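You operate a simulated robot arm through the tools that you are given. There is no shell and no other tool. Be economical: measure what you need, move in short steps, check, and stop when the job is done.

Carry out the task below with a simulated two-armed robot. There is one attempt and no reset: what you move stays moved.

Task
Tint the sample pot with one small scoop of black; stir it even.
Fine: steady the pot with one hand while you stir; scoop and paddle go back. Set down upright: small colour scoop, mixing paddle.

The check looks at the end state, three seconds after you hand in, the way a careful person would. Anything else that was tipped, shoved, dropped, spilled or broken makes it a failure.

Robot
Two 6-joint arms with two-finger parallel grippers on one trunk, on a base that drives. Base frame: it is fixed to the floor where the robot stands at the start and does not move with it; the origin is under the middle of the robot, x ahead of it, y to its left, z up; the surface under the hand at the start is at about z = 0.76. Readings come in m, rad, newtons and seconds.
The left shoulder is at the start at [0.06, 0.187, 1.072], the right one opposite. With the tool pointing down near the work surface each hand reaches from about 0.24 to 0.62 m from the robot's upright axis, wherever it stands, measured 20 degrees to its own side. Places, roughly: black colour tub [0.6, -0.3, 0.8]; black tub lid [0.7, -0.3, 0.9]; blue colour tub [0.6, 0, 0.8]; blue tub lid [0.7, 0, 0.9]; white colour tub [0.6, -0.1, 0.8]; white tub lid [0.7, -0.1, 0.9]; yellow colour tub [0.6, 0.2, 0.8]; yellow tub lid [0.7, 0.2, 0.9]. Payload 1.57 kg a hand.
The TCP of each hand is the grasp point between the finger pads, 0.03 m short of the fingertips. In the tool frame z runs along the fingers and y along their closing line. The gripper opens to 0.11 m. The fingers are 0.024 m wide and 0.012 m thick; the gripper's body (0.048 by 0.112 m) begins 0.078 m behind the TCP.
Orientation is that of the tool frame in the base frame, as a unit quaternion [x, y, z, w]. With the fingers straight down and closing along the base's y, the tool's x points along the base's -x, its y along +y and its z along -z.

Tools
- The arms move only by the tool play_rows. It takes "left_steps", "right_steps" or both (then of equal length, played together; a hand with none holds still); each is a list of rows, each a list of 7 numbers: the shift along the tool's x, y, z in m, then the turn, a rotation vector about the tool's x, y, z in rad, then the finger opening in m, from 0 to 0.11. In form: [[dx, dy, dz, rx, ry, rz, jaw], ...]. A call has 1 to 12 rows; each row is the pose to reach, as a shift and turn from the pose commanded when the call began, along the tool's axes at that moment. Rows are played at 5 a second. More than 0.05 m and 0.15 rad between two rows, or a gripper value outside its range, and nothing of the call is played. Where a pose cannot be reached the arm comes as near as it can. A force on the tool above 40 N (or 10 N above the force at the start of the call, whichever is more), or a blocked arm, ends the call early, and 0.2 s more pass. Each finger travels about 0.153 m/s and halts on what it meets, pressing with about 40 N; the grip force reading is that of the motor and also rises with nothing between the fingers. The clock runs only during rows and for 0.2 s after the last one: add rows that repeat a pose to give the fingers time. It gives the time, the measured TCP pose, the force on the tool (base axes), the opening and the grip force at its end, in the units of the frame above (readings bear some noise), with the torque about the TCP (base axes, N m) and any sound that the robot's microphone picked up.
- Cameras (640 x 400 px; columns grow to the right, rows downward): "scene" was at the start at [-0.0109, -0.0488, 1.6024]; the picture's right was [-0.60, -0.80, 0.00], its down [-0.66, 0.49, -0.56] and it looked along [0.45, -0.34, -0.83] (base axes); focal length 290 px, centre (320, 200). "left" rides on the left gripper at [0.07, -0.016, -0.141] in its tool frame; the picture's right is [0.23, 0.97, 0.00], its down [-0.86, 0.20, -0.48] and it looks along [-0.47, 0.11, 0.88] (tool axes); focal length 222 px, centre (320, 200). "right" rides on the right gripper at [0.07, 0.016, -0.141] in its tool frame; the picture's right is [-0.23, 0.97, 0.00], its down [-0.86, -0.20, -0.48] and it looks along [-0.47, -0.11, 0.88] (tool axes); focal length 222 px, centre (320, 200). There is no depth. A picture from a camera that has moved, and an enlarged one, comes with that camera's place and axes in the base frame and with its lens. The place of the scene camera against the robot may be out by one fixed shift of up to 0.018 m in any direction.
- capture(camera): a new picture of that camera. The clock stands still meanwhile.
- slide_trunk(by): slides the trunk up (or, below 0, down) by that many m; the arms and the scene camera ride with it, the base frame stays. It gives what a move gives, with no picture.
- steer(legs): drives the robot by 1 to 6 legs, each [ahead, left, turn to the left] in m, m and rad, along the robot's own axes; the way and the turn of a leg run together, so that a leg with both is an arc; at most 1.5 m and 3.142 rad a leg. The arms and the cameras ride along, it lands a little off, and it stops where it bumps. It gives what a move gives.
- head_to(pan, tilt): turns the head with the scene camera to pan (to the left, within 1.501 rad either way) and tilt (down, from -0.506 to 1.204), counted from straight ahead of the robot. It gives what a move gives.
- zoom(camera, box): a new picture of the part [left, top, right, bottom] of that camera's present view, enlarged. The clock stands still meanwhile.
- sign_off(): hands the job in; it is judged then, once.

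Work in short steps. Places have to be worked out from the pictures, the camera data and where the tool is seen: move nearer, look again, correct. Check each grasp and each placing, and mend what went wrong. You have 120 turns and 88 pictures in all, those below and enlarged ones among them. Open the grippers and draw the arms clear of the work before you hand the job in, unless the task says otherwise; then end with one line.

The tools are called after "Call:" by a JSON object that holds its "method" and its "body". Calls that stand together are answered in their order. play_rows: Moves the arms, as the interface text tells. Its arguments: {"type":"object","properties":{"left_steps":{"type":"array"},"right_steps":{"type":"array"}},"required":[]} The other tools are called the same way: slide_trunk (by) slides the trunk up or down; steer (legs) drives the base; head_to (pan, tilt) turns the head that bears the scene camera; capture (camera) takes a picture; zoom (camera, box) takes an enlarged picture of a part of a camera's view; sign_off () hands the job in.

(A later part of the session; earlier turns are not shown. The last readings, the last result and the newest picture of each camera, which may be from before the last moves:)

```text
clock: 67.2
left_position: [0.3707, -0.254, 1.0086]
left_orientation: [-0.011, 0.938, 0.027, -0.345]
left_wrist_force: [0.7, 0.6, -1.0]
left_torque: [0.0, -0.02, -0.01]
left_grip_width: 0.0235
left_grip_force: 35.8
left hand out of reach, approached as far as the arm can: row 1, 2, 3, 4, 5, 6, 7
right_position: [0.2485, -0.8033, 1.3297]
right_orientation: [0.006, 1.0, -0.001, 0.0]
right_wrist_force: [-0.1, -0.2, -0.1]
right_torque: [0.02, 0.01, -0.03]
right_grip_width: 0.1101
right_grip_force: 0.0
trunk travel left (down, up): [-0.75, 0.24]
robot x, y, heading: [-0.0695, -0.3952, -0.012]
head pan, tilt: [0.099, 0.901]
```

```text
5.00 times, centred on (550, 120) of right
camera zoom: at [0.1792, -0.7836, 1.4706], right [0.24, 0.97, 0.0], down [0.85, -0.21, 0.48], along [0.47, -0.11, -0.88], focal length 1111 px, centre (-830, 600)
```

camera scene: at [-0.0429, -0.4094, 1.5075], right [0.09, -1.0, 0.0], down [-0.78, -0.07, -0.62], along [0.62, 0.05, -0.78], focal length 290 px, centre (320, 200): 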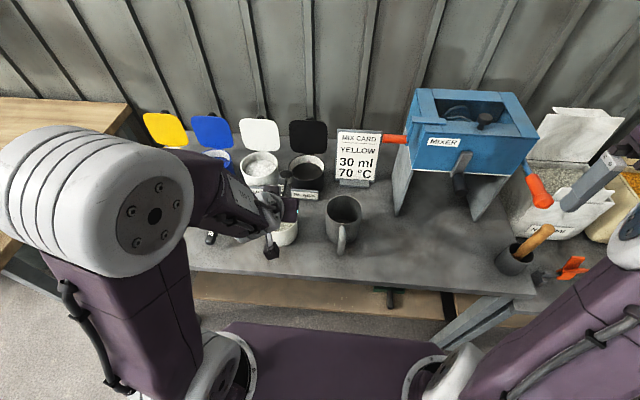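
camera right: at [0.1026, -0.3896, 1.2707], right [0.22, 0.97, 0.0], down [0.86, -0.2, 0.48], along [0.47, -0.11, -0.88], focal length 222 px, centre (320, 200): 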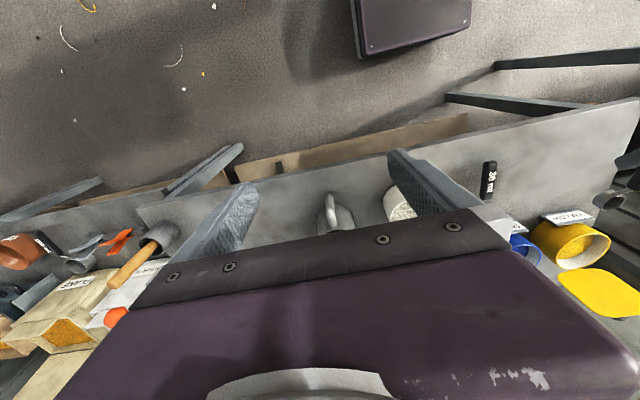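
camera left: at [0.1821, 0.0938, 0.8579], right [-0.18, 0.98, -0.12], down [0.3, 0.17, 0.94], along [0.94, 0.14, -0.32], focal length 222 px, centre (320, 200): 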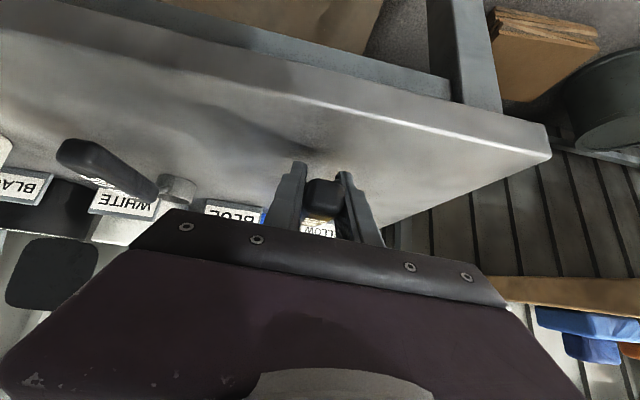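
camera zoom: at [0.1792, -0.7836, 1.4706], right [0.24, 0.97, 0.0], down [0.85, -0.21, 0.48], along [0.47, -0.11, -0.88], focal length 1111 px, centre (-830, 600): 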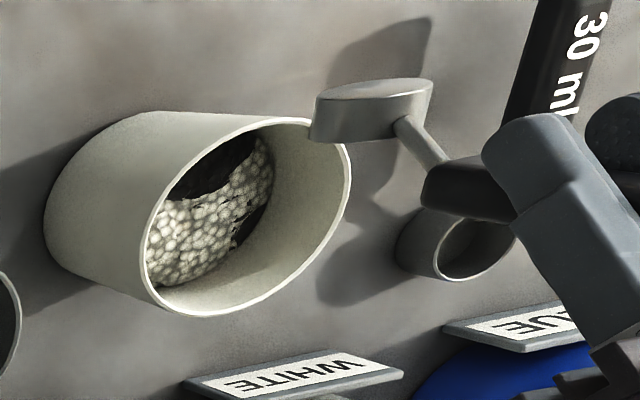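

Black lies in the pot and the scoop looks emptied. I raise the hand and bring the scoop back toward level to inspect the bowl.

Call:
{"method": "play_rows", "body": {"left_steps": [[-0.01, 0, -0.03, 0, -0.05, 0, 0], [0.01, 0, -0.04, 0, -0.19, 0, 0], [0.039, 0, -0.0457, 0, -0.33, 0, 0], [0.039, 0, -0.0457, 0, -0.47, 0, 0], [0.039, 0, -0.0457, 0, -0.61, 0, 0], [0.039, 0, -0.0457, 0, -0.75, 0, 0], [0.039, 0, -0.0457, 0, -0.89, 0, 0], [0.039, 0, -0.0457, 0, -1.03, 0, 0], [0.039, 0, -0.0457, 0, -1.15, 0, 0]]}}

Call:
{"method": "zoom", "body": {"camera": "right", "box": [480, 40, 640, 240]}}

```text
clock: 69.2
left_position: [0.3693, -0.2575, 1.0666]
left_orientation: [0.006, 0.975, 0.027, 0.221]
left_wrist_force: [0.3, -0.6, -1.3]
left_torque: [-0.04, 0.11, 0.0]
left_grip_width: 0.0238
left_grip_force: 35.5
left hand out of reach, approached as far as the arm can: row 1
right_position: [0.2479, -0.8031, 1.3296]
right_orientation: [0.005, 1.0, -0.001, 0.0]
right_wrist_force: [-0.1, 0.0, -0.5]
right_torque: [0.01, -0.04, -0.02]
right_grip_width: 0.1099
right_grip_force: 0.0
trunk travel left (down, up): [-0.75, 0.24]
robot x, y, heading: [-0.0709, -0.3959, -0.009]
head pan, tilt: [0.099, 0.901]
```

```text
2.00 times, centred on (560, 140) of right
camera zoom: at [0.1784, -0.7834, 1.4708], right [0.24, 0.97, 0.0], down [0.85, -0.21, 0.48], along [0.47, -0.11, -0.88], focal length 444 px, centre (-160, 320)
```

zoom: 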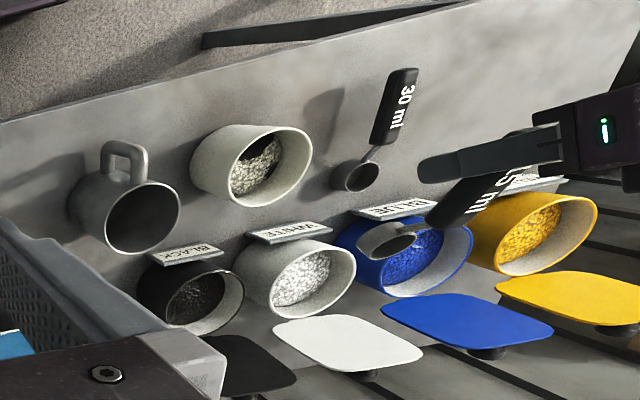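

The bowl is empty. Now to return the scoop: drive back and left with the hand high, then lower the trunk.

Call:
{"method": "steer", "body": {"legs": [[-0.08, 0, 0], [0, 0.39, 0.01]]}}

Call:
{"method": "slide_trunk", "body": {"by": -0.2}}

```text
clock: 72.3
left_position: [0.2897, 0.1451, 1.0685]
left_orientation: [-0.001, 0.975, 0.03, 0.22]
left_wrist_force: [-0.3, -0.5, -0.8]
left_torque: [0.0, 0.11, 0.0]
left_grip_width: 0.0238
left_grip_force: 35.6
right_position: [0.1734, -0.4008, 1.3285]
right_orientation: [-0.002, 1.0, 0.0, 0.0]
right_wrist_force: [-1.0, 0.2, 0.2]
right_torque: [0.04, -0.04, 0.02]
right_grip_width: 0.1101
right_grip_force: 0.2
trunk travel left (down, up): [-0.75, 0.24]
robot x, y, heading: [-0.1486, 0.0006, 0.007]
head pan, tilt: [0.099, 0.901]
```

```text
clock: 74.5
left_position: [0.2889, 0.1467, 0.8678]
left_orientation: [0.0, 0.975, 0.03, 0.22]
left_wrist_force: [1.0, -0.1, -0.3]
left_torque: [-0.02, 0.09, 0.02]
left_grip_width: 0.0233
left_grip_force: 35.4
right_position: [0.1733, -0.401, 1.1284]
right_orientation: [-0.002, 1.0, -0.001, 0.0]
right_wrist_force: [-0.9, -0.2, 0.3]
right_torque: [0.04, 0.02, 0.02]
right_grip_width: 0.1101
right_grip_force: 0.1
trunk travel left (down, up): [-0.55, 0.44]
robot x, y, heading: [-0.152, 0.0052, 0.003]
head pan, tilt: [0.099, 0.901]
```

Positioned. Now move the scoop over its original place and level it (tilt back to 43°).

Call:
{"method": "play_rows", "body": {"left_steps": [[-0.028, -0.011, 0.013, 0.008, -0.1, -0.004, 0], [-0.056, -0.022, 0.026, 0.016, -0.2, -0.008, 0], [-0.083, -0.033, 0.0395, 0.024, -0.312, -0.0116, 0], [-0.083, -0.033, 0.0395, 0.024, -0.312, -0.0116, 0]]}}

Call:
{"method": "capture", "body": {"camera": "scene"}}

```text
clock: 75.5
left_position: [0.3805, 0.115, 0.8654]
left_orientation: [0.001, 0.929, 0.016, 0.369]
left_wrist_force: [-0.1, -0.4, -0.7]
left_torque: [0.0, 0.09, 0.02]
left_grip_width: 0.0237
left_grip_force: 36.0
right_position: [0.1729, -0.4009, 1.13]
right_orientation: [-0.002, 1.0, -0.001, 0.0]
right_wrist_force: [-0.5, -0.1, 0.7]
right_torque: [0.03, -0.03, 0.03]
right_grip_width: 0.1099
right_grip_force: 0.1
trunk travel left (down, up): [-0.55, 0.44]
robot x, y, heading: [-0.1527, 0.0045, 0.0]
head pan, tilt: [0.099, 0.901]
```

```text
23 pictures are left
camera scene: at [-0.1422, 0.0041, 1.4575], right [0.1, -0.99, 0.0], down [-0.78, -0.08, -0.62], along [0.62, 0.06, -0.78], focal length 290 px, centre (320, 200)
```

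scene: 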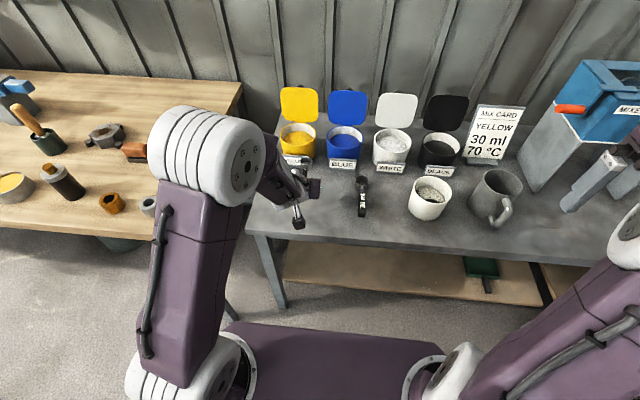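

Lowering straight down to the bench, watching the force.

Call:
{"method": "play_rows", "body": {"left_steps": [[0.014, 0, 0.015, 0, 0, 0, 0], [0.027, 0, 0.029, 0, 0, 0, 0], [0.037, 0, 0.0395, 0, 0, 0, 0], [0.042, 0, 0.0447, 0, 0, 0, 0], [0.0445, 0, 0.0474, 0, 0, 0, 0]]}}

Call:
{"method": "capture", "body": {"camera": "left"}}

```text
clock: 76.7
left_position: [0.38, 0.1175, 0.8018]
left_orientation: [0.001, 0.929, 0.016, 0.369]
left_wrist_force: [0.3, -0.3, -1.0]
left_torque: [-0.03, 0.14, -0.01]
left_grip_width: 0.0237
left_grip_force: 35.9
right_position: [0.174, -0.4008, 1.1293]
right_orientation: [-0.002, 1.0, 0.0, 0.0]
right_wrist_force: [0.1, 0.4, 0.2]
right_torque: [-0.02, 0.0, 0.02]
right_grip_width: 0.1102
right_grip_force: 0.0
trunk travel left (down, up): [-0.55, 0.44]
robot x, y, heading: [-0.15, -0.0003, 0.002]
head pan, tilt: [0.099, 0.901]
```

```text
22 pictures are left
camera left: at [0.2331, 0.0991, 0.8561], right [-0.18, 0.98, -0.13], down [0.29, 0.17, 0.94], along [0.94, 0.13, -0.32], focal length 222 px, centre (320, 200)
```

left: 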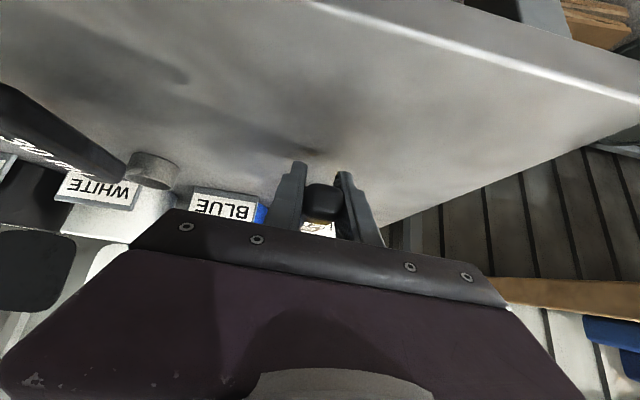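

No contact yet; a few millimetres more.

Call:
{"method": "play_rows", "body": {"left_steps": [[0.0014, 0, 0.0015, 0, 0, 0, 0], [0.0034, 0, 0.0037, 0, 0, 0, 0]]}}

```text
clock: 77.3
left_position: [0.3813, 0.1176, 0.7946]
left_orientation: [0.001, 0.929, 0.016, 0.369]
left_wrist_force: [0.3, 0.2, -1.8]
left_torque: [0.02, 0.1, 0.02]
left_grip_width: 0.0238
left_grip_force: 35.9
right_position: [0.1728, -0.4005, 1.1294]
right_orientation: [-0.002, 1.0, -0.001, -0.001]
right_wrist_force: [0.0, -1.1, 0.1]
right_torque: [0.02, -0.01, -0.03]
right_grip_width: 0.1095
right_grip_force: 0.0
trunk travel left (down, up): [-0.55, 0.44]
robot x, y, heading: [-0.1494, 0.0017, 0.009]
head pan, tilt: [0.099, 0.901]
```

Fingers are almost at the bench while the bowl still floats slightly; I pitch the bowl down a little to touch.

Call:
{"method": "play_rows", "body": {"left_steps": [[-0.001, 0, -0.001, 0, 0.04, 0, 0], [-0.001, 0, -0.001, 0, 0.08, 0, 0]]}}

```text
clock: 77.9
left_position: [0.3813, 0.117, 0.7974]
left_orientation: [0.001, 0.943, 0.017, 0.333]
left_wrist_force: [0.2, -0.3, 8.7]
left_torque: [-0.1, -1.03, -0.05]
left_grip_width: 0.0235
left_grip_force: 35.7
right_position: [0.1723, -0.4003, 1.13]
right_orientation: [-0.001, 1.0, -0.001, 0.001]
right_wrist_force: [-0.7, 0.6, 0.7]
right_torque: [0.0, 0.02, -0.02]
right_grip_width: 0.1102
right_grip_force: 0.0
trunk travel left (down, up): [-0.55, 0.44]
robot x, y, heading: [-0.1496, 0.0026, 0.006]
head pan, tilt: [0.099, 0.901]
```

Bowl is in contact. I relax slightly and open the fingers.

Call:
{"method": "play_rows", "body": {"left_steps": [[0, 0, 0, 0, -0.03, 0, 0], [0, 0, 0, 0, -0.03, 0, 0.03], [0, 0, 0, 0, -0.03, 0, 0.045], [0, 0, 0, 0, -0.03, 0, 0.06], [0, 0, 0, 0, -0.03, 0, 0.06]]}}

Call:
{"method": "capture", "body": {"camera": "left"}}

```text
clock: 79.1
left_position: [0.3818, 0.1176, 0.7958]
left_orientation: [0.001, 0.938, 0.016, 0.345]
left_wrist_force: [0.2, -0.5, 0.7]
left_torque: [-0.02, -0.01, -0.03]
left_grip_width: 0.0602
left_grip_force: 0.2
right_position: [0.1732, -0.3993, 1.13]
right_orientation: [-0.002, 1.0, -0.001, 0.0]
right_wrist_force: [-0.2, 0.3, -0.7]
right_torque: [-0.02, 0.01, 0.0]
right_grip_width: 0.1101
right_grip_force: 0.0
trunk travel left (down, up): [-0.55, 0.44]
robot x, y, heading: [-0.1495, -0.001, 0.0]
head pan, tilt: [0.099, 0.901]
```

```text
21 pictures are left
camera left: at [0.2365, 0.0987, 0.8592], right [-0.18, 0.98, -0.12], down [0.34, 0.17, 0.92], along [0.92, 0.13, -0.36], focal length 222 px, centre (320, 200)
```

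left: 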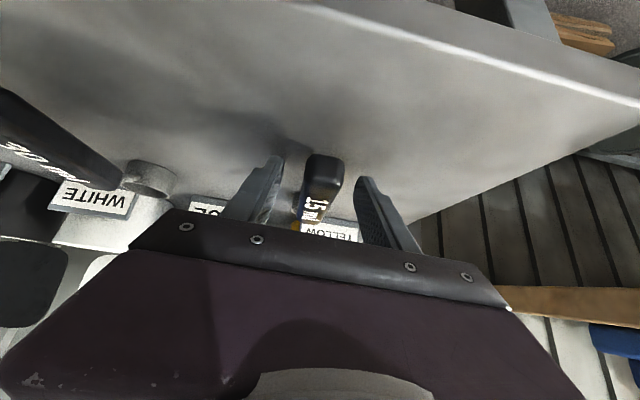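

The scoop rests upright. Retreat along the fingers, then raise and straighten the hand.

Call:
{"method": "play_rows", "body": {"left_steps": [[0, 0, -0.045, 0, 0, 0, 0.06], [0, 0, -0.09, 0, 0, 0, 0.06], [-0.02, 0, -0.135, 0, 0.14, 0, 0.06], [-0.04, 0, -0.175, 0, 0.28, 0, 0.06], [-0.06, 0, -0.21, 0, 0.42, 0, 0.08], [-0.07, 0, -0.23, 0, 0.56, 0, 0.11], [-0.07, 0, -0.23, 0, 0.7, 0, 0.11]]}}

Call:
{"method": "capture", "body": {"camera": "scene"}}

```text
clock: 80.7
left_position: [0.2883, 0.1089, 1.0158]
left_orientation: [-0.004, 1.0, 0.015, 0.001]
left_wrist_force: [0.7, -0.6, -1.0]
left_torque: [0.02, 0.04, 0.02]
left_grip_width: 0.1101
left_grip_force: 0.1
left hand out of reach, approached as far as the arm can: row 3
right_position: [0.1748, -0.4002, 1.1291]
right_orientation: [-0.002, 1.0, 0.0, 0.001]
right_wrist_force: [0.3, 0.9, 0.2]
right_torque: [0.03, 0.04, -0.03]
right_grip_width: 0.11
right_grip_force: 0.2
trunk travel left (down, up): [-0.55, 0.44]
robot x, y, heading: [-0.1515, 0.0049, 0.005]
head pan, tilt: [0.099, 0.901]
```

```text
20 pictures are left
camera scene: at [-0.1405, 0.0042, 1.4575], right [0.1, -0.99, 0.0], down [-0.78, -0.08, -0.62], along [0.62, 0.06, -0.78], focal length 290 px, centre (320, 200)
```

scene: 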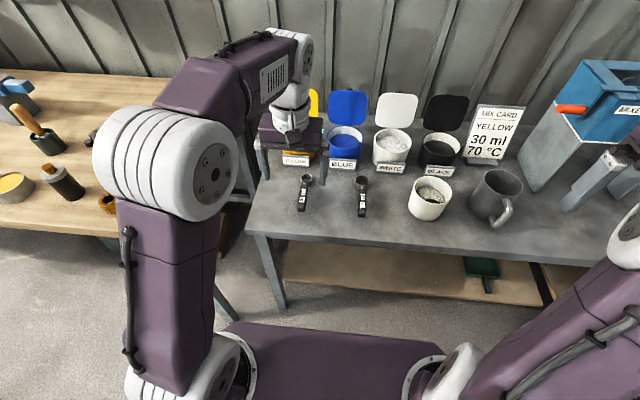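

The scoop is back beside the 30 ml one. Next the paddle, estimated at (0.36, -0.883). Trunk up 20 cm and drive right.

Call:
{"method": "slide_trunk", "body": {"by": 0.2}}

Call:
{"method": "steer", "body": {"legs": [[0, -0.62, 0], [0.07, 0, 0]]}}

Call:
{"method": "capture", "body": {"camera": "right"}}

```text
clock: 82.9
left_position: [0.2868, 0.1084, 1.2164]
left_orientation: [-0.005, 1.0, 0.016, 0.003]
left_wrist_force: [0.0, -0.1, -0.1]
left_torque: [0.03, 0.01, 0.01]
left_grip_width: 0.11
left_grip_force: 0.1
right_position: [0.1739, -0.4004, 1.3296]
right_orientation: [-0.001, 1.0, -0.001, -0.001]
right_wrist_force: [0.6, -0.2, -0.6]
right_torque: [0.0, 0.0, -0.01]
right_grip_width: 0.1103
right_grip_force: 0.0
trunk travel left (down, up): [-0.75, 0.24]
robot x, y, heading: [-0.1547, 0.0025, 0.004]
head pan, tilt: [0.099, 0.901]
```

```text
clock: 87.0
left_position: [0.356, -0.5013, 1.2189]
left_orientation: [-0.013, 1.0, 0.015, 0.004]
left_wrist_force: [0.5, -0.2, -0.6]
left_torque: [-0.03, -0.05, -0.02]
left_grip_width: 0.1101
left_grip_force: 0.2
right_position: [0.2493, -1.0113, 1.3315]
right_orientation: [-0.009, 1.0, -0.001, 0.003]
right_wrist_force: [0.0, -0.2, 0.1]
right_torque: [0.02, -0.08, 0.04]
right_grip_width: 0.1102
right_grip_force: 0.0
trunk travel left (down, up): [-0.75, 0.24]
robot x, y, heading: [-0.0727, -0.6153, 0.014]
head pan, tilt: [0.099, 0.901]
```

```text
19 pictures are left
camera right: at [0.1791, -0.9947, 1.4721], right [0.21, 0.98, 0.0], down [0.86, -0.18, 0.48], along [0.47, -0.1, -0.88], focal length 222 px, centre (320, 200)
```

right: 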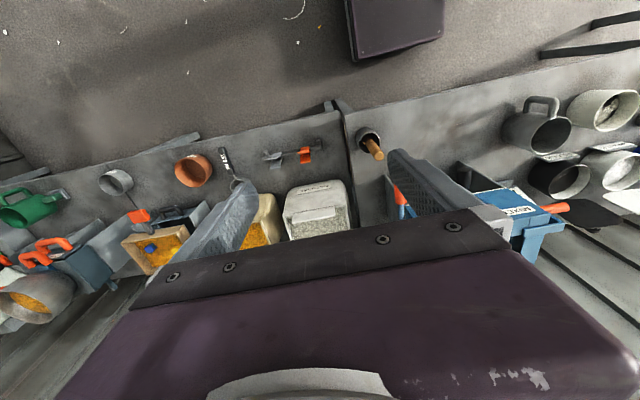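

Paddle handle ≈ (0.355, -0.89). Moving the right hand above it.

Call:
{"method": "play_rows", "body": {"right_steps": [[-0.02, 0.022, 0.03, 0, 0, 0, 0.08], [-0.04, 0.044, 0.06, 0, 0, 0, 0.08], [-0.06, 0.066, 0.09, 0, 0, 0, 0.08], [-0.08, 0.088, 0.12, 0, 0, 0, 0.08], [-0.1, 0.11, 0.15, 0, 0, 0, 0.08], [-0.106, 0.121, 0.19, 0, 0, 0, 0.08], [-0.106, 0.121, 0.2, 0, 0, 0, 0.08]]}}

Call:
{"method": "capture", "body": {"camera": "right"}}

```text
clock: 88.5
left_position: [0.3608, -0.5017, 1.2167]
left_orientation: [-0.012, 1.0, 0.015, 0.003]
left_wrist_force: [0.8, 0.5, 0.3]
left_torque: [-0.03, -0.03, 0.0]
left_grip_width: 0.11
left_grip_force: 0.0
right_position: [0.3577, -0.8893, 1.1294]
right_orientation: [-0.009, 1.0, 0.0, 0.001]
right_wrist_force: [-0.5, 0.5, 0.1]
right_torque: [0.02, -0.01, -0.02]
right_grip_width: 0.0804
right_grip_force: 0.0
trunk travel left (down, up): [-0.75, 0.24]
robot x, y, heading: [-0.0736, -0.6129, 0.017]
head pan, tilt: [0.099, 0.901]
```

```text
18 pictures are left
camera right: at [0.2886, -0.8722, 1.2698], right [0.21, 0.98, 0.0], down [0.86, -0.18, 0.48], along [0.47, -0.1, -0.88], focal length 222 px, centre (320, 200)
```

right: 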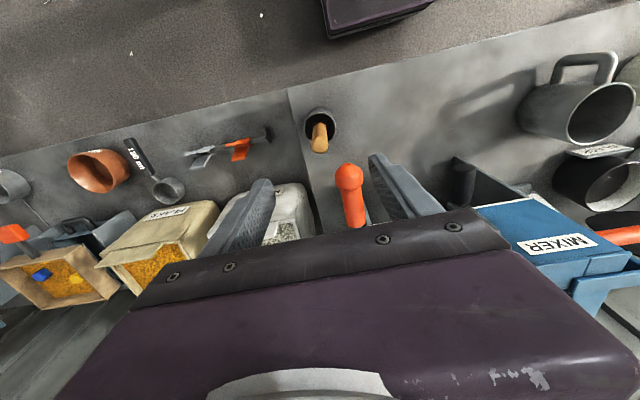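

The paddle stands vertical at (0.363, -0.889); the mixer's orange crank knob is close by at about (0.396, -0.86, 1.02). So I approach from the robot's side with the hand tilted forward: back off, lower the trunk, tilt 30°.

Call:
{"method": "play_rows", "body": {"right_steps": [[0.045, 0, 0, 0, 0, 0, 0.08], [0.09, 0, 0, 0, 0, 0, 0.08], [0.12, 0, 0, 0, 0, 0, 0.065]]}}

Call:
{"method": "slide_trunk", "body": {"by": -0.15}}

Call:
{"method": "play_rows", "body": {"right_steps": [[0, 0, 0.005, 0, -0.14, 0, 0.065], [0, 0, 0.01, 0, -0.28, 0, 0.065], [0, 0, 0.015, 0, -0.42, 0, 0.065], [0, 0, 0.02, 0, -0.54, 0, 0.065], [0, 0, 0.02, 0, -0.54, 0, 0.065]]}}

Call:
{"method": "capture", "body": {"camera": "right"}}

```text
clock: 89.3
left_position: [0.3613, -0.501, 1.2171]
left_orientation: [-0.013, 1.0, 0.016, 0.002]
left_wrist_force: [0.1, 0.7, 0.4]
left_torque: [0.01, 0.0, -0.03]
left_grip_width: 0.1096
left_grip_force: 0.0
right_position: [0.234, -0.8922, 1.1289]
right_orientation: [-0.009, 1.0, -0.001, 0.0]
right_wrist_force: [-0.3, -0.3, 0.1]
right_torque: [-0.01, 0.0, -0.01]
right_grip_width: 0.0654
right_grip_force: 0.0
trunk travel left (down, up): [-0.75, 0.24]
robot x, y, heading: [-0.0715, -0.6152, 0.018]
head pan, tilt: [0.099, 0.901]
```

```text
clock: 91.1
left_position: [0.3609, -0.5009, 1.0681]
left_orientation: [-0.012, 1.0, 0.015, 0.004]
left_wrist_force: [0.2, -0.1, 0.0]
left_torque: [0.01, 0.03, 0.0]
left_grip_width: 0.1099
left_grip_force: 0.0
right_position: [0.2357, -0.8902, 0.9797]
right_orientation: [-0.008, 1.0, 0.0, 0.0]
right_wrist_force: [0.5, -0.4, 0.9]
right_torque: [0.0, 0.0, -0.01]
right_grip_width: 0.0649
right_grip_force: 0.0
trunk travel left (down, up): [-0.6, 0.39]
robot x, y, heading: [-0.0734, -0.6155, 0.022]
head pan, tilt: [0.099, 0.901]
```

```text
clock: 92.3
left_position: [0.36, -0.5011, 1.0667]
left_orientation: [-0.012, 1.0, 0.015, 0.003]
left_wrist_force: [0.2, -0.4, 1.1]
left_torque: [-0.02, 0.0, 0.02]
left_grip_width: 0.11
left_grip_force: 0.0
right_position: [0.2616, -0.9121, 0.9801]
right_orientation: [-0.009, 0.964, 0.002, 0.266]
right_wrist_force: [0.3, 0.6, 0.8]
right_torque: [-0.03, 0.02, 0.0]
right_grip_width: 0.0649
right_grip_force: 0.1
right hand out of reach, approached as far as the arm can: row 3, 4, 5
trunk travel left (down, up): [-0.6, 0.39]
robot x, y, heading: [-0.0751, -0.6147, 0.018]
head pan, tilt: [0.099, 0.901]
```

```text
17 pictures are left
camera right: at [0.1297, -0.8966, 1.0662], right [0.18, 0.98, 0.12], down [0.49, -0.19, 0.85], along [0.85, -0.09, -0.51], focal length 222 px, centre (320, 200)
```

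right: 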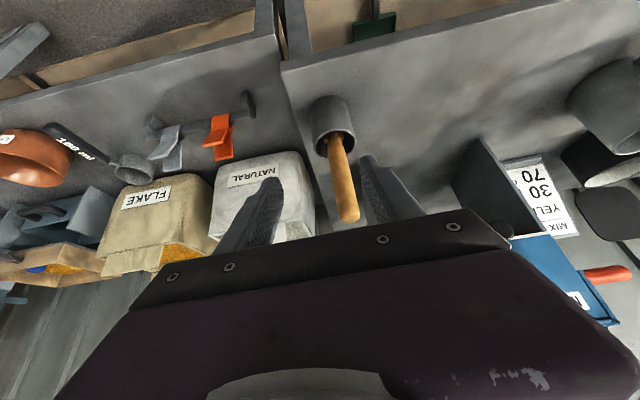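

The handle top is at z ≈ 0.955, y ≈ -0.89. I align and slide forward so the fingers straddle the handle.

Call:
{"method": "play_rows", "body": {"right_steps": [[0.0103, 0.022, 0.0172, 0, 0, 0, 0.06], [-0.0052, 0.022, 0.0497, 0, 0, 0, 0.055], [-0.0337, 0.022, 0.0703, 0, 0, 0, 0.055], [-0.0337, 0.022, 0.0703, 0, 0, 0, 0.055]]}}

Call:
{"method": "capture", "body": {"camera": "right"}}

```text
clock: 93.3
left_position: [0.36, -0.5012, 1.0672]
left_orientation: [-0.012, 1.0, 0.015, 0.003]
left_wrist_force: [-0.6, 0.4, -0.1]
left_torque: [0.03, 0.03, -0.02]
left_grip_width: 0.1099
left_grip_force: 0.2
right_position: [0.3251, -0.8898, 0.9363]
right_orientation: [-0.009, 0.963, 0.001, 0.268]
right_wrist_force: [0.2, 0.8, 0.3]
right_torque: [0.0, -0.04, -0.02]
right_grip_width: 0.0551
right_grip_force: 0.1
right hand out of reach, approached as far as the arm can: row 1, 2
trunk travel left (down, up): [-0.6, 0.39]
robot x, y, heading: [-0.0713, -0.6156, 0.019]
head pan, tilt: [0.099, 0.901]
```

```text
16 pictures are left
camera right: at [0.1931, -0.8744, 1.0216], right [0.18, 0.98, 0.12], down [0.49, -0.19, 0.85], along [0.85, -0.09, -0.51], focal length 222 px, centre (320, 200)
```

right: 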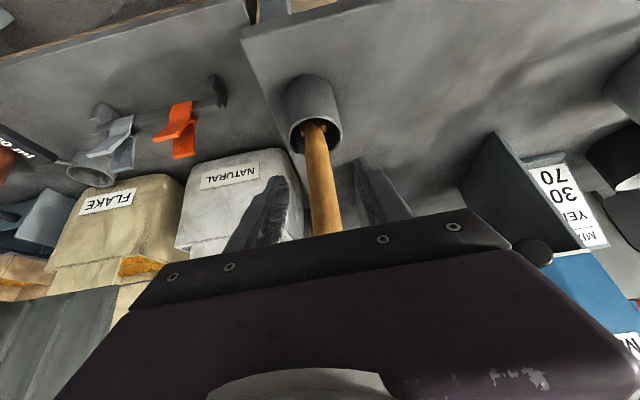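

Handle is centred between the fingers. Forward 3 cm, then close.

Call:
{"method": "play_rows", "body": {"right_steps": [[-0.013, 0, 0.0077, 0, 0, 0, 0.055], [-0.0265, 0, 0.016, 0, 0, 0, 0.055], [-0.0265, 0, 0.016, 0, 0, 0, 0.02], [-0.0265, 0, 0.016, 0, 0, 0, 0.0], [-0.0265, 0, 0.016, 0, 0, 0, 0.0]]}}

```text
clock: 94.5
left_position: [0.3605, -0.5015, 1.0668]
left_orientation: [-0.012, 1.0, 0.015, 0.003]
left_wrist_force: [-0.5, 0.0, 0.3]
left_torque: [-0.01, -0.01, -0.01]
left_grip_width: 0.1099
left_grip_force: 0.1
right_position: [0.3568, -0.89, 0.9381]
right_orientation: [-0.008, 0.964, 0.001, 0.267]
right_wrist_force: [-0.2, 0.0, -0.4]
right_torque: [-0.02, 0.02, 0.02]
right_grip_width: 0.0246
right_grip_force: 36.7
trunk travel left (down, up): [-0.6, 0.39]
robot x, y, heading: [-0.0732, -0.6155, 0.019]
head pan, tilt: [0.099, 0.901]
```

Gripped. I lift straight up with the trunk, 15 cm, and look at the blade.

Call:
{"method": "slide_trunk", "body": {"by": 0.17}}

Call:
{"method": "head_to", "body": {"pan": -0.5, "tilt": 0.8}}

Call:
{"method": "capture", "body": {"camera": "scene"}}

```text
clock: 96.4
left_position: [0.3611, -0.5014, 1.236]
left_orientation: [-0.012, 1.0, 0.014, 0.002]
left_wrist_force: [-0.7, 0.8, -0.8]
left_torque: [-0.02, -0.01, 0.0]
left_grip_width: 0.1099
left_grip_force: 0.1
right_position: [0.3548, -0.8904, 1.1082]
right_orientation: [-0.009, 0.964, 0.002, 0.267]
right_wrist_force: [-0.1, 0.6, 0.1]
right_torque: [0.03, 0.01, 0.01]
right_grip_width: 0.0247
right_grip_force: 36.0
trunk travel left (down, up): [-0.77, 0.22]
robot x, y, heading: [-0.0758, -0.6125, 0.02]
head pan, tilt: [0.099, 0.901]
```

```text
clock: 97.4
left_position: [0.3611, -0.5017, 1.2362]
left_orientation: [-0.012, 1.0, 0.014, 0.003]
left_wrist_force: [0.2, 0.3, 0.2]
left_torque: [0.01, -0.01, 0.01]
left_grip_width: 0.11
left_grip_force: 0.2
right_position: [0.3563, -0.8902, 1.1094]
right_orientation: [-0.009, 0.964, 0.002, 0.267]
right_wrist_force: [-0.2, 0.3, -0.8]
right_torque: [0.05, 0.02, 0.01]
right_grip_width: 0.0247
right_grip_force: 36.5
trunk travel left (down, up): [-0.77, 0.22]
robot x, y, heading: [-0.0704, -0.6125, 0.016]
head pan, tilt: [-0.499, 0.799]
```

```text
15 pictures are left
camera scene: at [-0.0698, -0.6582, 1.6854], right [-0.46, -0.89, 0.0], down [-0.64, 0.33, -0.7], along [0.62, -0.32, -0.72], focal length 290 px, centre (320, 200)
```

scene: 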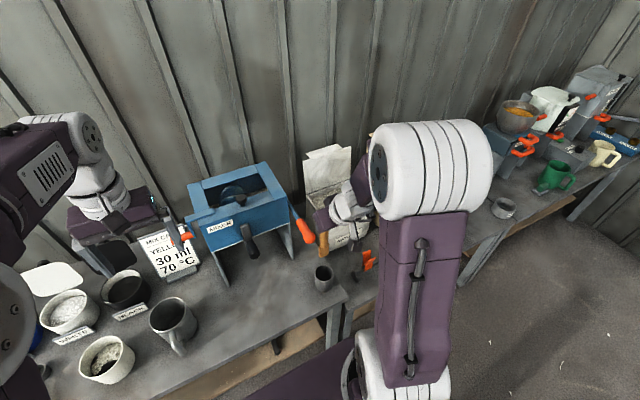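

Call:
{"method": "zoom", "body": {"camera": "scene", "box": [270, 170, 390, 300]}}

```text
3.08 times, centred on (330, 235) of scene
camera zoom: at [-0.0698, -0.6582, 1.6854], right [-0.46, -0.89, 0.0], down [-0.64, 0.33, -0.7], along [0.62, -0.32, -0.72], focal length 893 px, centre (289, 92)
```

zoom: 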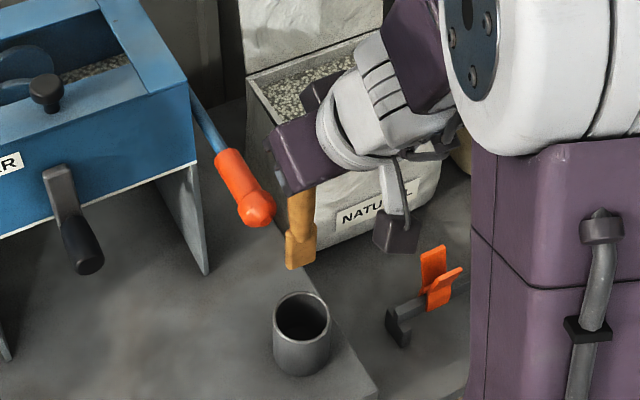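

The paddle is a wooden one with a flat blade, its tip about 0.18 m below the TCP. I back off (clear of the crank knob), drive left to the pot, and forward.

Call:
{"method": "steer", "body": {"legs": [[-0.07, 0, -0.015], [0, 0.59, 0], [0.12, 0, 0]]}}

Call:
{"method": "play_rows", "body": {"right_steps": [[-0.0205, 0, -0.0343, 0, 0, 0, 0], [-0.041, 0, -0.0686, 0, 0, 0, 0], [-0.0616, 0, -0.103, 0, 0, 0, 0], [-0.072, 0, -0.12, 0, 0, 0, 0]]}}

Call:
{"method": "slide_trunk", "body": {"by": -0.14}}

Call:
{"method": "capture", "body": {"camera": "left"}}

```text
clock: 102.2
left_position: [0.4147, 0.0689, 1.2381]
left_orientation: [0.003, 1.0, 0.015, 0.004]
left_wrist_force: [0.3, -0.7, -0.4]
left_torque: [0.0, -0.02, -0.01]
left_grip_width: 0.11
left_grip_force: 0.0
right_position: [0.3988, -0.3204, 1.1107]
right_orientation: [0.006, 0.964, -0.003, 0.267]
right_wrist_force: [0.2, -0.2, -0.9]
right_torque: [-0.03, -0.02, 0.01]
right_grip_width: 0.0245
right_grip_force: 36.3
trunk travel left (down, up): [-0.77, 0.22]
robot x, y, heading: [-0.0205, -0.0305, -0.011]
head pan, tilt: [-0.499, 0.799]
```

```text
clock: 103.2
left_position: [0.4156, 0.0678, 1.2361]
left_orientation: [0.002, 1.0, 0.015, 0.004]
left_wrist_force: [-0.6, 0.4, 0.3]
left_torque: [0.0, -0.01, 0.02]
left_grip_width: 0.1102
left_grip_force: 0.0
right_position: [0.3986, -0.3194, 1.2485]
right_orientation: [0.005, 0.964, -0.003, 0.268]
right_wrist_force: [0.2, 0.0, -0.2]
right_torque: [0.0, 0.02, -0.02]
right_grip_width: 0.0242
right_grip_force: 36.1
trunk travel left (down, up): [-0.77, 0.22]
robot x, y, heading: [-0.0217, -0.0291, -0.005]
head pan, tilt: [-0.499, 0.799]
```

```text
clock: 104.9
left_position: [0.4172, 0.0678, 1.0968]
left_orientation: [0.002, 1.0, 0.015, 0.004]
left_wrist_force: [0.4, 0.5, 0.4]
left_torque: [-0.02, 0.02, 0.0]
left_grip_width: 0.1102
left_grip_force: 0.1
right_position: [0.4001, -0.3189, 1.1075]
right_orientation: [0.005, 0.963, -0.002, 0.268]
right_wrist_force: [1.1, -0.5, -1.2]
right_torque: [-0.02, -0.01, -0.02]
right_grip_width: 0.0241
right_grip_force: 36.6
trunk travel left (down, up): [-0.63, 0.36]
robot x, y, heading: [-0.0194, -0.032, -0.009]
head pan, tilt: [-0.499, 0.799]
```

```text
13 pictures are left
camera left: at [0.3454, 0.0486, 1.2375], right [-0.22, 0.97, 0.03], down [0.85, 0.18, 0.49], along [0.47, 0.13, -0.87], focal length 222 px, centre (320, 200)
```

left: 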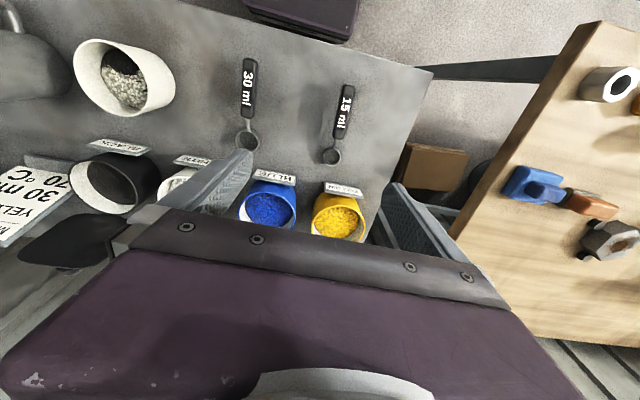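

To steady the pot I'll pinch its left (+y) wall with the left hand from above and lean the paddle to the right so the hands don't meet. I shift the base 7 cm right for reach, then bring the left hand above the pot's left rim.

Call:
{"method": "steer", "body": {"legs": [[0, -0.07, 0.008]]}}

Call:
{"method": "play_rows", "body": {"left_steps": [[0.001, -0.03, 0.02, 0, 0, 0, 0.08], [0.002, -0.06, 0.045, 0, 0, 0, 0.06], [0.003, -0.1, 0.07, 0, 0, 0, 0.05], [0.003, -0.14, 0.095, 0, 0, 0, 0.05], [0.004, -0.175, 0.12, 0, 0, 0, 0.05], [0.004, -0.206, 0.15, 0, 0, 0, 0.05], [0.004, -0.206, 0.15, 0, 0, 0, 0.05]]}}

Call:
{"method": "capture", "body": {"camera": "left"}}

```text
clock: 105.9
left_position: [0.4159, -0.003, 1.097]
left_orientation: [-0.001, 1.0, 0.015, 0.003]
left_wrist_force: [0.5, -0.8, -0.1]
left_torque: [0.05, 0.0, 0.02]
left_grip_width: 0.1099
left_grip_force: 0.0
right_position: [0.4008, -0.3894, 1.108]
right_orientation: [0.002, 0.964, -0.002, 0.268]
right_wrist_force: [0.6, -0.4, -0.9]
right_torque: [-0.01, 0.0, 0.01]
right_grip_width: 0.0246
right_grip_force: 36.2
trunk travel left (down, up): [-0.63, 0.36]
robot x, y, heading: [-0.0193, -0.1076, -0.002]
head pan, tilt: [-0.499, 0.799]
```

```text
clock: 107.5
left_position: [0.4127, -0.2085, 0.9397]
left_orientation: [-0.002, 1.0, 0.015, 0.004]
left_wrist_force: [0.0, 0.3, -0.5]
left_torque: [-0.02, -0.03, 0.01]
left_grip_width: 0.05
left_grip_force: 0.1
right_position: [0.4, -0.3879, 1.1079]
right_orientation: [0.002, 0.964, -0.001, 0.267]
right_wrist_force: [0.3, 0.2, -1.2]
right_torque: [-0.04, 0.03, -0.01]
right_grip_width: 0.0243
right_grip_force: 36.1
trunk travel left (down, up): [-0.63, 0.36]
robot x, y, heading: [-0.0224, -0.1071, -0.005]
head pan, tilt: [-0.499, 0.799]
```

```text
12 pictures are left
camera left: at [0.3413, -0.228, 1.0802], right [-0.23, 0.97, 0.03], down [0.85, 0.19, 0.49], along [0.47, 0.14, -0.87], focal length 222 px, centre (320, 200)
```

left: 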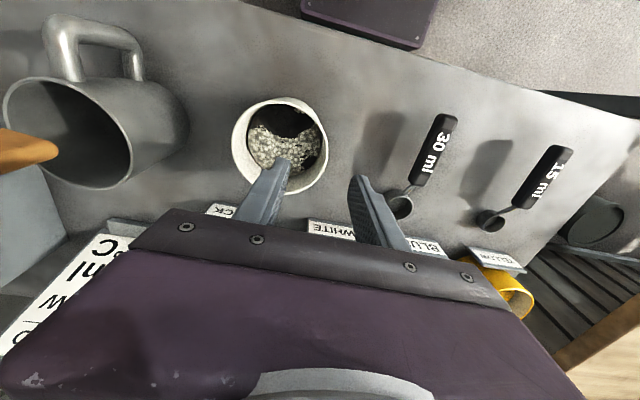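

Precise view: pot centre ≈ (0.413, -0.245), its +y wall at y ≈ -0.199. I shift and lower so the wall is between the fingers.

Call:
{"method": "play_rows", "body": {"left_steps": [[0, 0.0075, 0.02, 0, 0, 0, 0.05], [0, 0.0075, 0.05, 0, 0, 0, 0.05], [0, 0.0075, 0.065, 0, 0, 0, 0.05], [0, 0.0075, 0.077, 0, 0, 0, 0.05], [0, 0.0075, 0.077, 0, 0, 0, 0.05]]}}

Call:
{"method": "capture", "body": {"camera": "left"}}

```text
clock: 108.7
left_position: [0.4134, -0.1951, 0.864]
left_orientation: [-0.001, 1.0, 0.016, 0.004]
left_wrist_force: [-0.3, 0.0, -0.7]
left_torque: [-0.01, 0.03, 0.01]
left_grip_width: 0.05
left_grip_force: 0.0
right_position: [0.3995, -0.391, 1.107]
right_orientation: [0.002, 0.964, -0.001, 0.268]
right_wrist_force: [0.1, 0.8, -1.0]
right_torque: [-0.02, 0.01, -0.01]
right_grip_width: 0.0247
right_grip_force: 36.3
trunk travel left (down, up): [-0.63, 0.36]
robot x, y, heading: [-0.021, -0.1036, -0.001]
head pan, tilt: [-0.499, 0.799]
```

```text
11 pictures are left
camera left: at [0.342, -0.2153, 1.0031], right [-0.23, 0.97, 0.03], down [0.85, 0.19, 0.49], along [0.47, 0.14, -0.87], focal length 222 px, centre (320, 200)
```

left: 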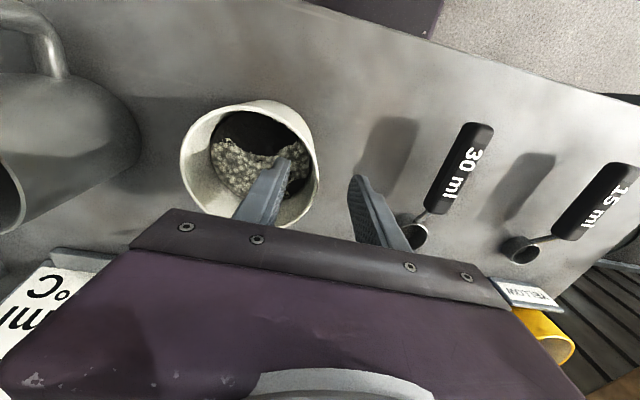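

The wall is between the fingers. Closing to steady the pot.

Call:
{"method": "play_rows", "body": {"left_steps": [[0, -0.002, 0, 0, 0, 0, 0.035], [0, -0.002, 0, 0, 0, 0, 0.022], [0, -0.002, 0, 0, 0, 0, 0.012], [0, -0.002, 0, 0, 0, 0, 0.004], [0, -0.002, 0, 0, 0, 0, 0.0]]}}

Call:
{"method": "capture", "body": {"camera": "left"}}

```text
clock: 109.9
left_position: [0.4127, -0.1978, 0.8632]
left_orientation: [-0.001, 1.0, 0.015, 0.004]
left_wrist_force: [0.4, -0.2, 1.2]
left_torque: [-0.29, 0.02, 0.03]
left_grip_width: 0.0035
left_grip_force: 24.7
right_position: [0.4012, -0.3895, 1.1071]
right_orientation: [0.002, 0.964, -0.001, 0.267]
right_wrist_force: [0.4, 0.6, -0.2]
right_torque: [-0.03, 0.0, 0.01]
right_grip_width: 0.0246
right_grip_force: 36.3
trunk travel left (down, up): [-0.63, 0.36]
robot x, y, heading: [-0.0212, -0.1061, -0.01]
head pan, tilt: [-0.499, 0.799]
```

```text
10 pictures are left
camera left: at [0.342, -0.217, 1.0037], right [-0.23, 0.97, 0.03], down [0.85, 0.19, 0.49], along [0.47, 0.14, -0.87], focal length 222 px, centre (320, 200)
```

left: 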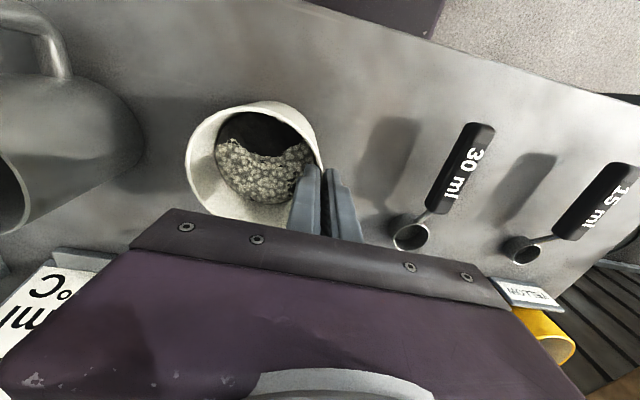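

The pot is held (wall 3.5 mm). Now the right hand leans the paddle 25° and brings the blade above the pot.

Call:
{"method": "play_rows", "body": {"right_steps": [[0, 0.012, 0, -0.11, 0, 0.066, 0], [0.004, 0.028, 0.01, -0.22, 0, 0.132, 0], [0.009, 0.045, 0.02, -0.32, 0, 0.192, 0], [0.0175, 0.0635, 0.0408, -0.374, 0, 0.2245, 0], [0.0175, 0.0635, 0.0408, -0.374, 0, 0.2245, 0]]}}

Call:
{"method": "head_to", "body": {"pan": -0.1, "tilt": 0.95}}

Call:
{"method": "capture", "body": {"camera": "scene"}}

```text
clock: 111.1
left_position: [0.412, -0.1964, 0.8645]
left_orientation: [-0.001, 1.0, 0.015, 0.003]
left_wrist_force: [-0.1, 12.7, 3.8]
left_torque: [-1.09, -0.46, 0.08]
left_grip_width: 0.0035
left_grip_force: 24.4
right_position: [0.4099, -0.3231, 1.0614]
right_orientation: [0.06, 0.941, 0.206, 0.263]
right_wrist_force: [1.4, -12.7, 1.0]
right_torque: [-1.48, -0.16, -0.22]
right_grip_width: 0.0251
right_grip_force: 36.3
trunk travel left (down, up): [-0.63, 0.36]
robot x, y, heading: [-0.0217, -0.1056, -0.006]
head pan, tilt: [-0.499, 0.799]
```

```text
clock: 112.0
left_position: [0.4123, -0.1959, 0.8626]
left_orientation: [-0.001, 1.0, 0.015, 0.004]
left_wrist_force: [-2.4, 11.7, 4.2]
left_torque: [-1.01, -0.12, -0.01]
left_grip_width: 0.0035
left_grip_force: 24.3
right_position: [0.4084, -0.3243, 1.0617]
right_orientation: [0.059, 0.941, 0.207, 0.262]
right_wrist_force: [1.9, -9.8, -1.5]
right_torque: [-1.33, -0.25, -0.22]
right_grip_width: 0.0255
right_grip_force: 37.0
trunk travel left (down, up): [-0.63, 0.36]
robot x, y, heading: [-0.0215, -0.1093, -0.003]
head pan, tilt: [-0.099, 0.949]
```

```text
9 pictures are left
camera scene: at [-0.0171, -0.1184, 1.5339], right [-0.1, -0.99, 0.0], down [-0.81, 0.08, -0.58], along [0.58, -0.06, -0.81], focal length 290 px, centre (320, 200)
```

scene: 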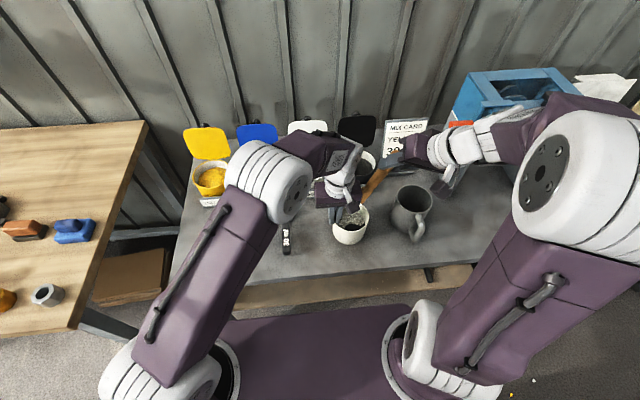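

Hands press lightly (~12 N): the blade touches the left gripper body. I withdraw the paddle 4.5 cm to the right.

Call:
{"method": "play_rows", "body": {"right_steps": [[-0.005, -0.0204, -0.008, 0, 0, 0, 0], [-0.0099, -0.0408, -0.0161, 0, 0, 0, 0]]}}

Call:
{"method": "zoom", "body": {"camera": "scene", "box": [290, 110, 450, 260]}}

```text
clock: 112.6
left_position: [0.4118, -0.1981, 0.8621]
left_orientation: [-0.001, 1.0, 0.015, 0.003]
left_wrist_force: [1.0, -0.4, 2.1]
left_torque: [-0.36, 0.1, -0.05]
left_grip_width: 0.0037
left_grip_force: 24.7
right_position: [0.4074, -0.369, 1.0618]
right_orientation: [0.06, 0.94, 0.208, 0.262]
right_wrist_force: [1.0, 0.5, 0.2]
right_torque: [-0.03, 0.01, 0.02]
right_grip_width: 0.0249
right_grip_force: 36.0
trunk travel left (down, up): [-0.63, 0.36]
robot x, y, heading: [-0.0179, -0.1074, -0.007]
head pan, tilt: [-0.099, 0.949]
```

```text
2.67 times, centred on (370, 185) of scene
camera zoom: at [-0.0172, -0.1191, 1.5339], right [-0.1, -0.99, 0.0], down [-0.81, 0.08, -0.58], along [0.58, -0.06, -0.81], focal length 774 px, centre (187, 240)
```

zoom: 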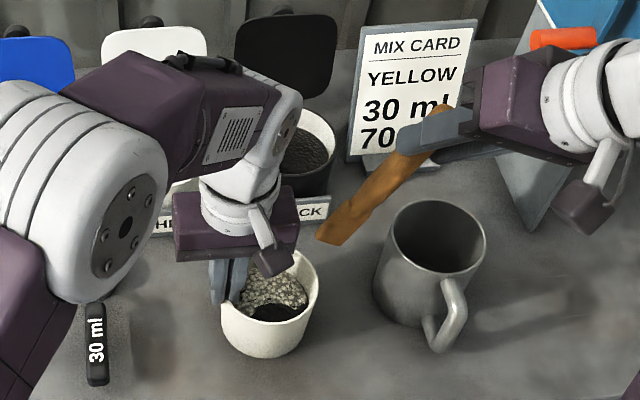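

I reduce the lean to 20°, position the tip over the right half of the pot mouth and plunge along the paddle's axis.

Call:
{"method": "play_rows", "body": {"right_steps": [[0.008, 0.012, 0.0135, 0.0746, 0, -0.045, 0], [0.0163, 0.0251, 0.0269, 0.0746, 0, -0.045, 0], [0.028, 0.023, 0.046, 0.0746, 0, -0.045, 0], [0.0393, 0.0211, 0.065, 0.0746, 0, -0.045, 0], [0.052, 0.019, 0.085, 0.0746, 0, -0.045, 0]]}}

Call:
{"method": "zoom", "body": {"camera": "scene", "box": [290, 110, 450, 260]}}

```text
clock: 113.8
left_position: [0.4126, -0.197, 0.8633]
left_orientation: [-0.001, 1.0, 0.015, 0.003]
left_wrist_force: [0.3, 0.8, 1.7]
left_torque: [-0.25, 0.04, -0.05]
left_grip_width: 0.0038
left_grip_force: 24.4
right_position: [0.4052, -0.3109, 0.9813]
right_orientation: [0.049, 0.949, 0.167, 0.263]
right_wrist_force: [0.7, -0.3, -1.5]
right_torque: [-0.03, 0.01, -0.01]
right_grip_width: 0.0243
right_grip_force: 36.3
trunk travel left (down, up): [-0.63, 0.36]
robot x, y, heading: [-0.0218, -0.1048, -0.004]
head pan, tilt: [-0.099, 0.949]
```

```text
2.67 times, centred on (370, 185) of scene
camera zoom: at [-0.0168, -0.1185, 1.5339], right [-0.1, -0.99, 0.0], down [-0.81, 0.08, -0.58], along [0.58, -0.06, -0.81], focal length 774 px, centre (187, 240)
```

zoom: 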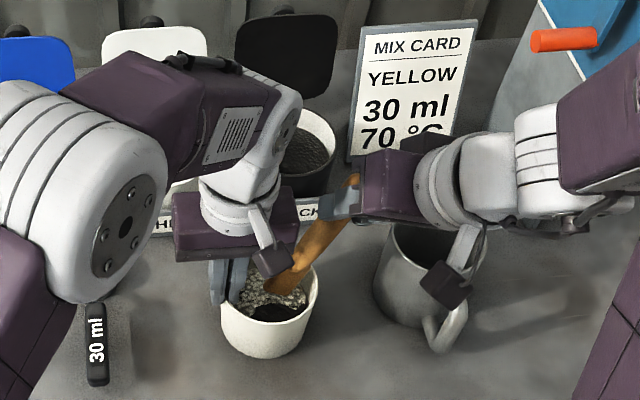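

The blade is in the pot, no contact force. I go 2 cm deeper and stir in loops.

Call:
{"method": "play_rows", "body": {"right_steps": [[0.0108, -0.0013, 0.0178, 0, 0, 0, 0], [-0.0063, -0.0013, 0.0281, 0, 0, 0, 0], [0.0122, 0.0062, 0.0201, 0, 0, 0, 0], [0.0279, -0.0013, 0.0075, 0, 0, 0, 0], [0.0094, -0.0088, 0.0155, 0, 0, 0, 0], [-0.0063, -0.0013, 0.0281, 0, 0, 0, 0], [0.0122, 0.0062, 0.0201, 0, 0, 0, 0], [0.0279, -0.0013, 0.0075, 0, 0, 0, 0], [0.0094, -0.0088, 0.0155, 0, 0, 0, 0], [-0.0063, -0.0013, 0.0281, 0, 0, 0, 0], [0.0122, 0.0062, 0.0201, 0, 0, 0, 0], [0.0108, -0.0013, 0.0178, 0, 0, 0, 0]]}}

```text
clock: 116.4
left_position: [0.4117, -0.1966, 0.8635]
left_orientation: [-0.001, 1.0, 0.015, 0.003]
left_wrist_force: [-0.9, 1.7, 1.9]
left_torque: [-0.31, 0.11, -0.1]
left_grip_width: 0.0036
left_grip_force: 24.6
right_position: [0.4047, -0.3057, 0.9607]
right_orientation: [0.048, 0.949, 0.166, 0.263]
right_wrist_force: [0.5, -0.1, -0.4]
right_torque: [0.01, 0.0, 0.0]
right_grip_width: 0.0248
right_grip_force: 36.2
trunk travel left (down, up): [-0.63, 0.36]
robot x, y, heading: [-0.0182, -0.104, -0.002]
head pan, tilt: [-0.099, 0.949]
```

No resistance problems. More loops, a bit wider.

Call:
{"method": "play_rows", "body": {"right_steps": [[-0.0189, 0, 0.0113, 0, 0, 0, 0], [0.0016, 0.0085, 0.0026, 0, 0, 0, 0], [0.0189, 0, -0.0113, 0, 0, 0, 0], [-0.002, -0.0094, -0.0029, 0, 0, 0, 0], [-0.0189, 0, 0.0113, 0, 0, 0, 0], [0.0016, 0.0085, 0.0026, 0, 0, 0, 0], [0.0189, 0, -0.0113, 0, 0, 0, 0], [-0.002, -0.0094, -0.0029, 0, 0, 0, 0], [-0.0189, 0, 0.0113, 0, 0, 0, 0], [0.0016, 0.0085, 0.0026, 0, 0, 0, 0], [0.0189, 0, -0.0113, 0, 0, 0, 0], [-0.002, -0.0094, -0.0029, 0, 0, 0, 0]]}}

Call:
{"method": "play_rows", "body": {"right_steps": [[-0.0169, 0.0094, 0.0142, 0, 0, 0, 0], [0.0036, 0.0179, 0.0055, 0, 0, 0, 0], [0.0209, 0.0094, -0.0084, 0, 0, 0, 0], [0, 0, 0, 0, 0, 0, 0], [-0.0169, 0.0094, 0.0142, 0, 0, 0, 0], [0.0036, 0.0179, 0.0055, 0, 0, 0, 0], [0.0209, 0.0094, -0.0084, 0, 0, 0, 0], [0, 0, 0, 0, 0, 0, 0], [-0.0169, 0.0094, 0.0142, 0, 0, 0, 0], [0.0036, 0.0179, 0.0055, 0, 0, 0, 0], [0.0209, 0.0094, -0.0084, 0, 0, 0, 0], [0.002, 0.0094, 0.0029, 0, 0, 0, 0]]}}

Call:
{"method": "zoom", "body": {"camera": "scene", "box": [320, 180, 380, 250]}}

```text
clock: 119.0
left_position: [0.4147, -0.1973, 0.8626]
left_orientation: [-0.001, 1.0, 0.015, 0.004]
left_wrist_force: [0.6, -1.8, 2.2]
left_torque: [-0.28, -0.01, 0.03]
left_grip_width: 0.0039
left_grip_force: 24.9
right_position: [0.4063, -0.3171, 0.9619]
right_orientation: [0.048, 0.949, 0.167, 0.262]
right_wrist_force: [0.2, 0.5, -1.0]
right_torque: [-0.03, 0.1, 0.03]
right_grip_width: 0.0246
right_grip_force: 36.1
trunk travel left (down, up): [-0.63, 0.36]
robot x, y, heading: [-0.0219, -0.1059, -0.0]
head pan, tilt: [-0.099, 0.949]
```

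```text
clock: 121.6
left_position: [0.4135, -0.1959, 0.8634]
left_orientation: [-0.001, 1.0, 0.014, 0.003]
left_wrist_force: [0.2, -0.4, 1.8]
left_torque: [-0.29, -0.05, -0.03]
left_grip_width: 0.0035
left_grip_force: 24.8
right_position: [0.4048, -0.3057, 0.9599]
right_orientation: [0.049, 0.949, 0.166, 0.263]
right_wrist_force: [-0.8, -0.2, -0.9]
right_torque: [0.0, 0.07, 0.02]
right_grip_width: 0.0244
right_grip_force: 36.5
trunk travel left (down, up): [-0.63, 0.36]
robot x, y, heading: [-0.0228, -0.1053, -0.003]
head pan, tilt: [-0.099, 0.949]
```

```text
5.71 times, centred on (350, 215) of scene
camera zoom: at [-0.0159, -0.1183, 1.5339], right [-0.1, -0.99, 0.0], down [-0.81, 0.08, -0.58], along [0.58, -0.06, -0.81], focal length 1659 px, centre (149, 114)
```

zoom: 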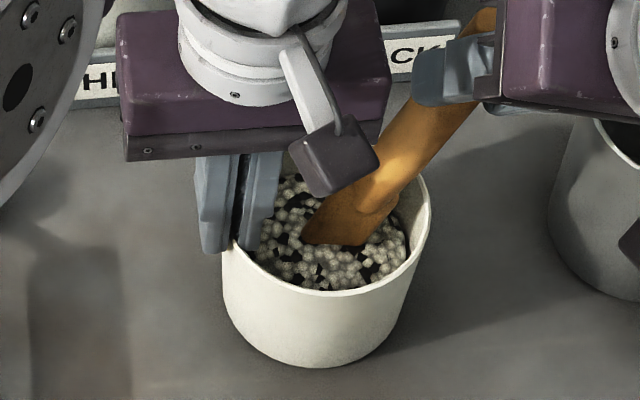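

Mixing has begun but is still patchy, and the blade is shallow. I go 1.4 cm deeper and keep stirring.

Call:
{"method": "play_rows", "body": {"right_steps": [[0.0077, 0, 0.0128, 0, 0, 0, 0], [-0.0092, 0, 0.0231, 0, 0, 0, 0], [0.0091, 0.0075, 0.0151, 0, 0, 0, 0], [0.0246, 0, 0.0025, 0, 0, 0, 0], [0.0057, -0.0094, 0.0099, 0, 0, 0, 0], [-0.0092, 0, 0.0231, 0, 0, 0, 0], [0.0091, 0.0075, 0.0151, 0, 0, 0, 0], [0.0246, 0, 0.0025, 0, 0, 0, 0], [0.0057, -0.0094, 0.0099, 0, 0, 0, 0], [-0.0092, 0, 0.0231, 0, 0, 0, 0], [0.0091, 0.0075, 0.0151, 0, 0, 0, 0], [0.0077, 0, 0.0128, 0, 0, 0, 0]]}}

```text
clock: 124.2
left_position: [0.4126, -0.1967, 0.8632]
left_orientation: [-0.001, 1.0, 0.016, 0.003]
left_wrist_force: [-0.9, 0.4, 2.5]
left_torque: [-0.24, 0.09, -0.13]
left_grip_width: 0.0038
left_grip_force: 25.2
right_position: [0.4052, -0.3004, 0.9467]
right_orientation: [0.049, 0.949, 0.166, 0.263]
right_wrist_force: [0.2, 0.0, 0.1]
right_torque: [0.02, -0.03, 0.02]
right_grip_width: 0.0247
right_grip_force: 36.0
trunk travel left (down, up): [-0.63, 0.36]
robot x, y, heading: [-0.0206, -0.1066, -0.005]
head pan, tilt: [-0.099, 0.949]
```

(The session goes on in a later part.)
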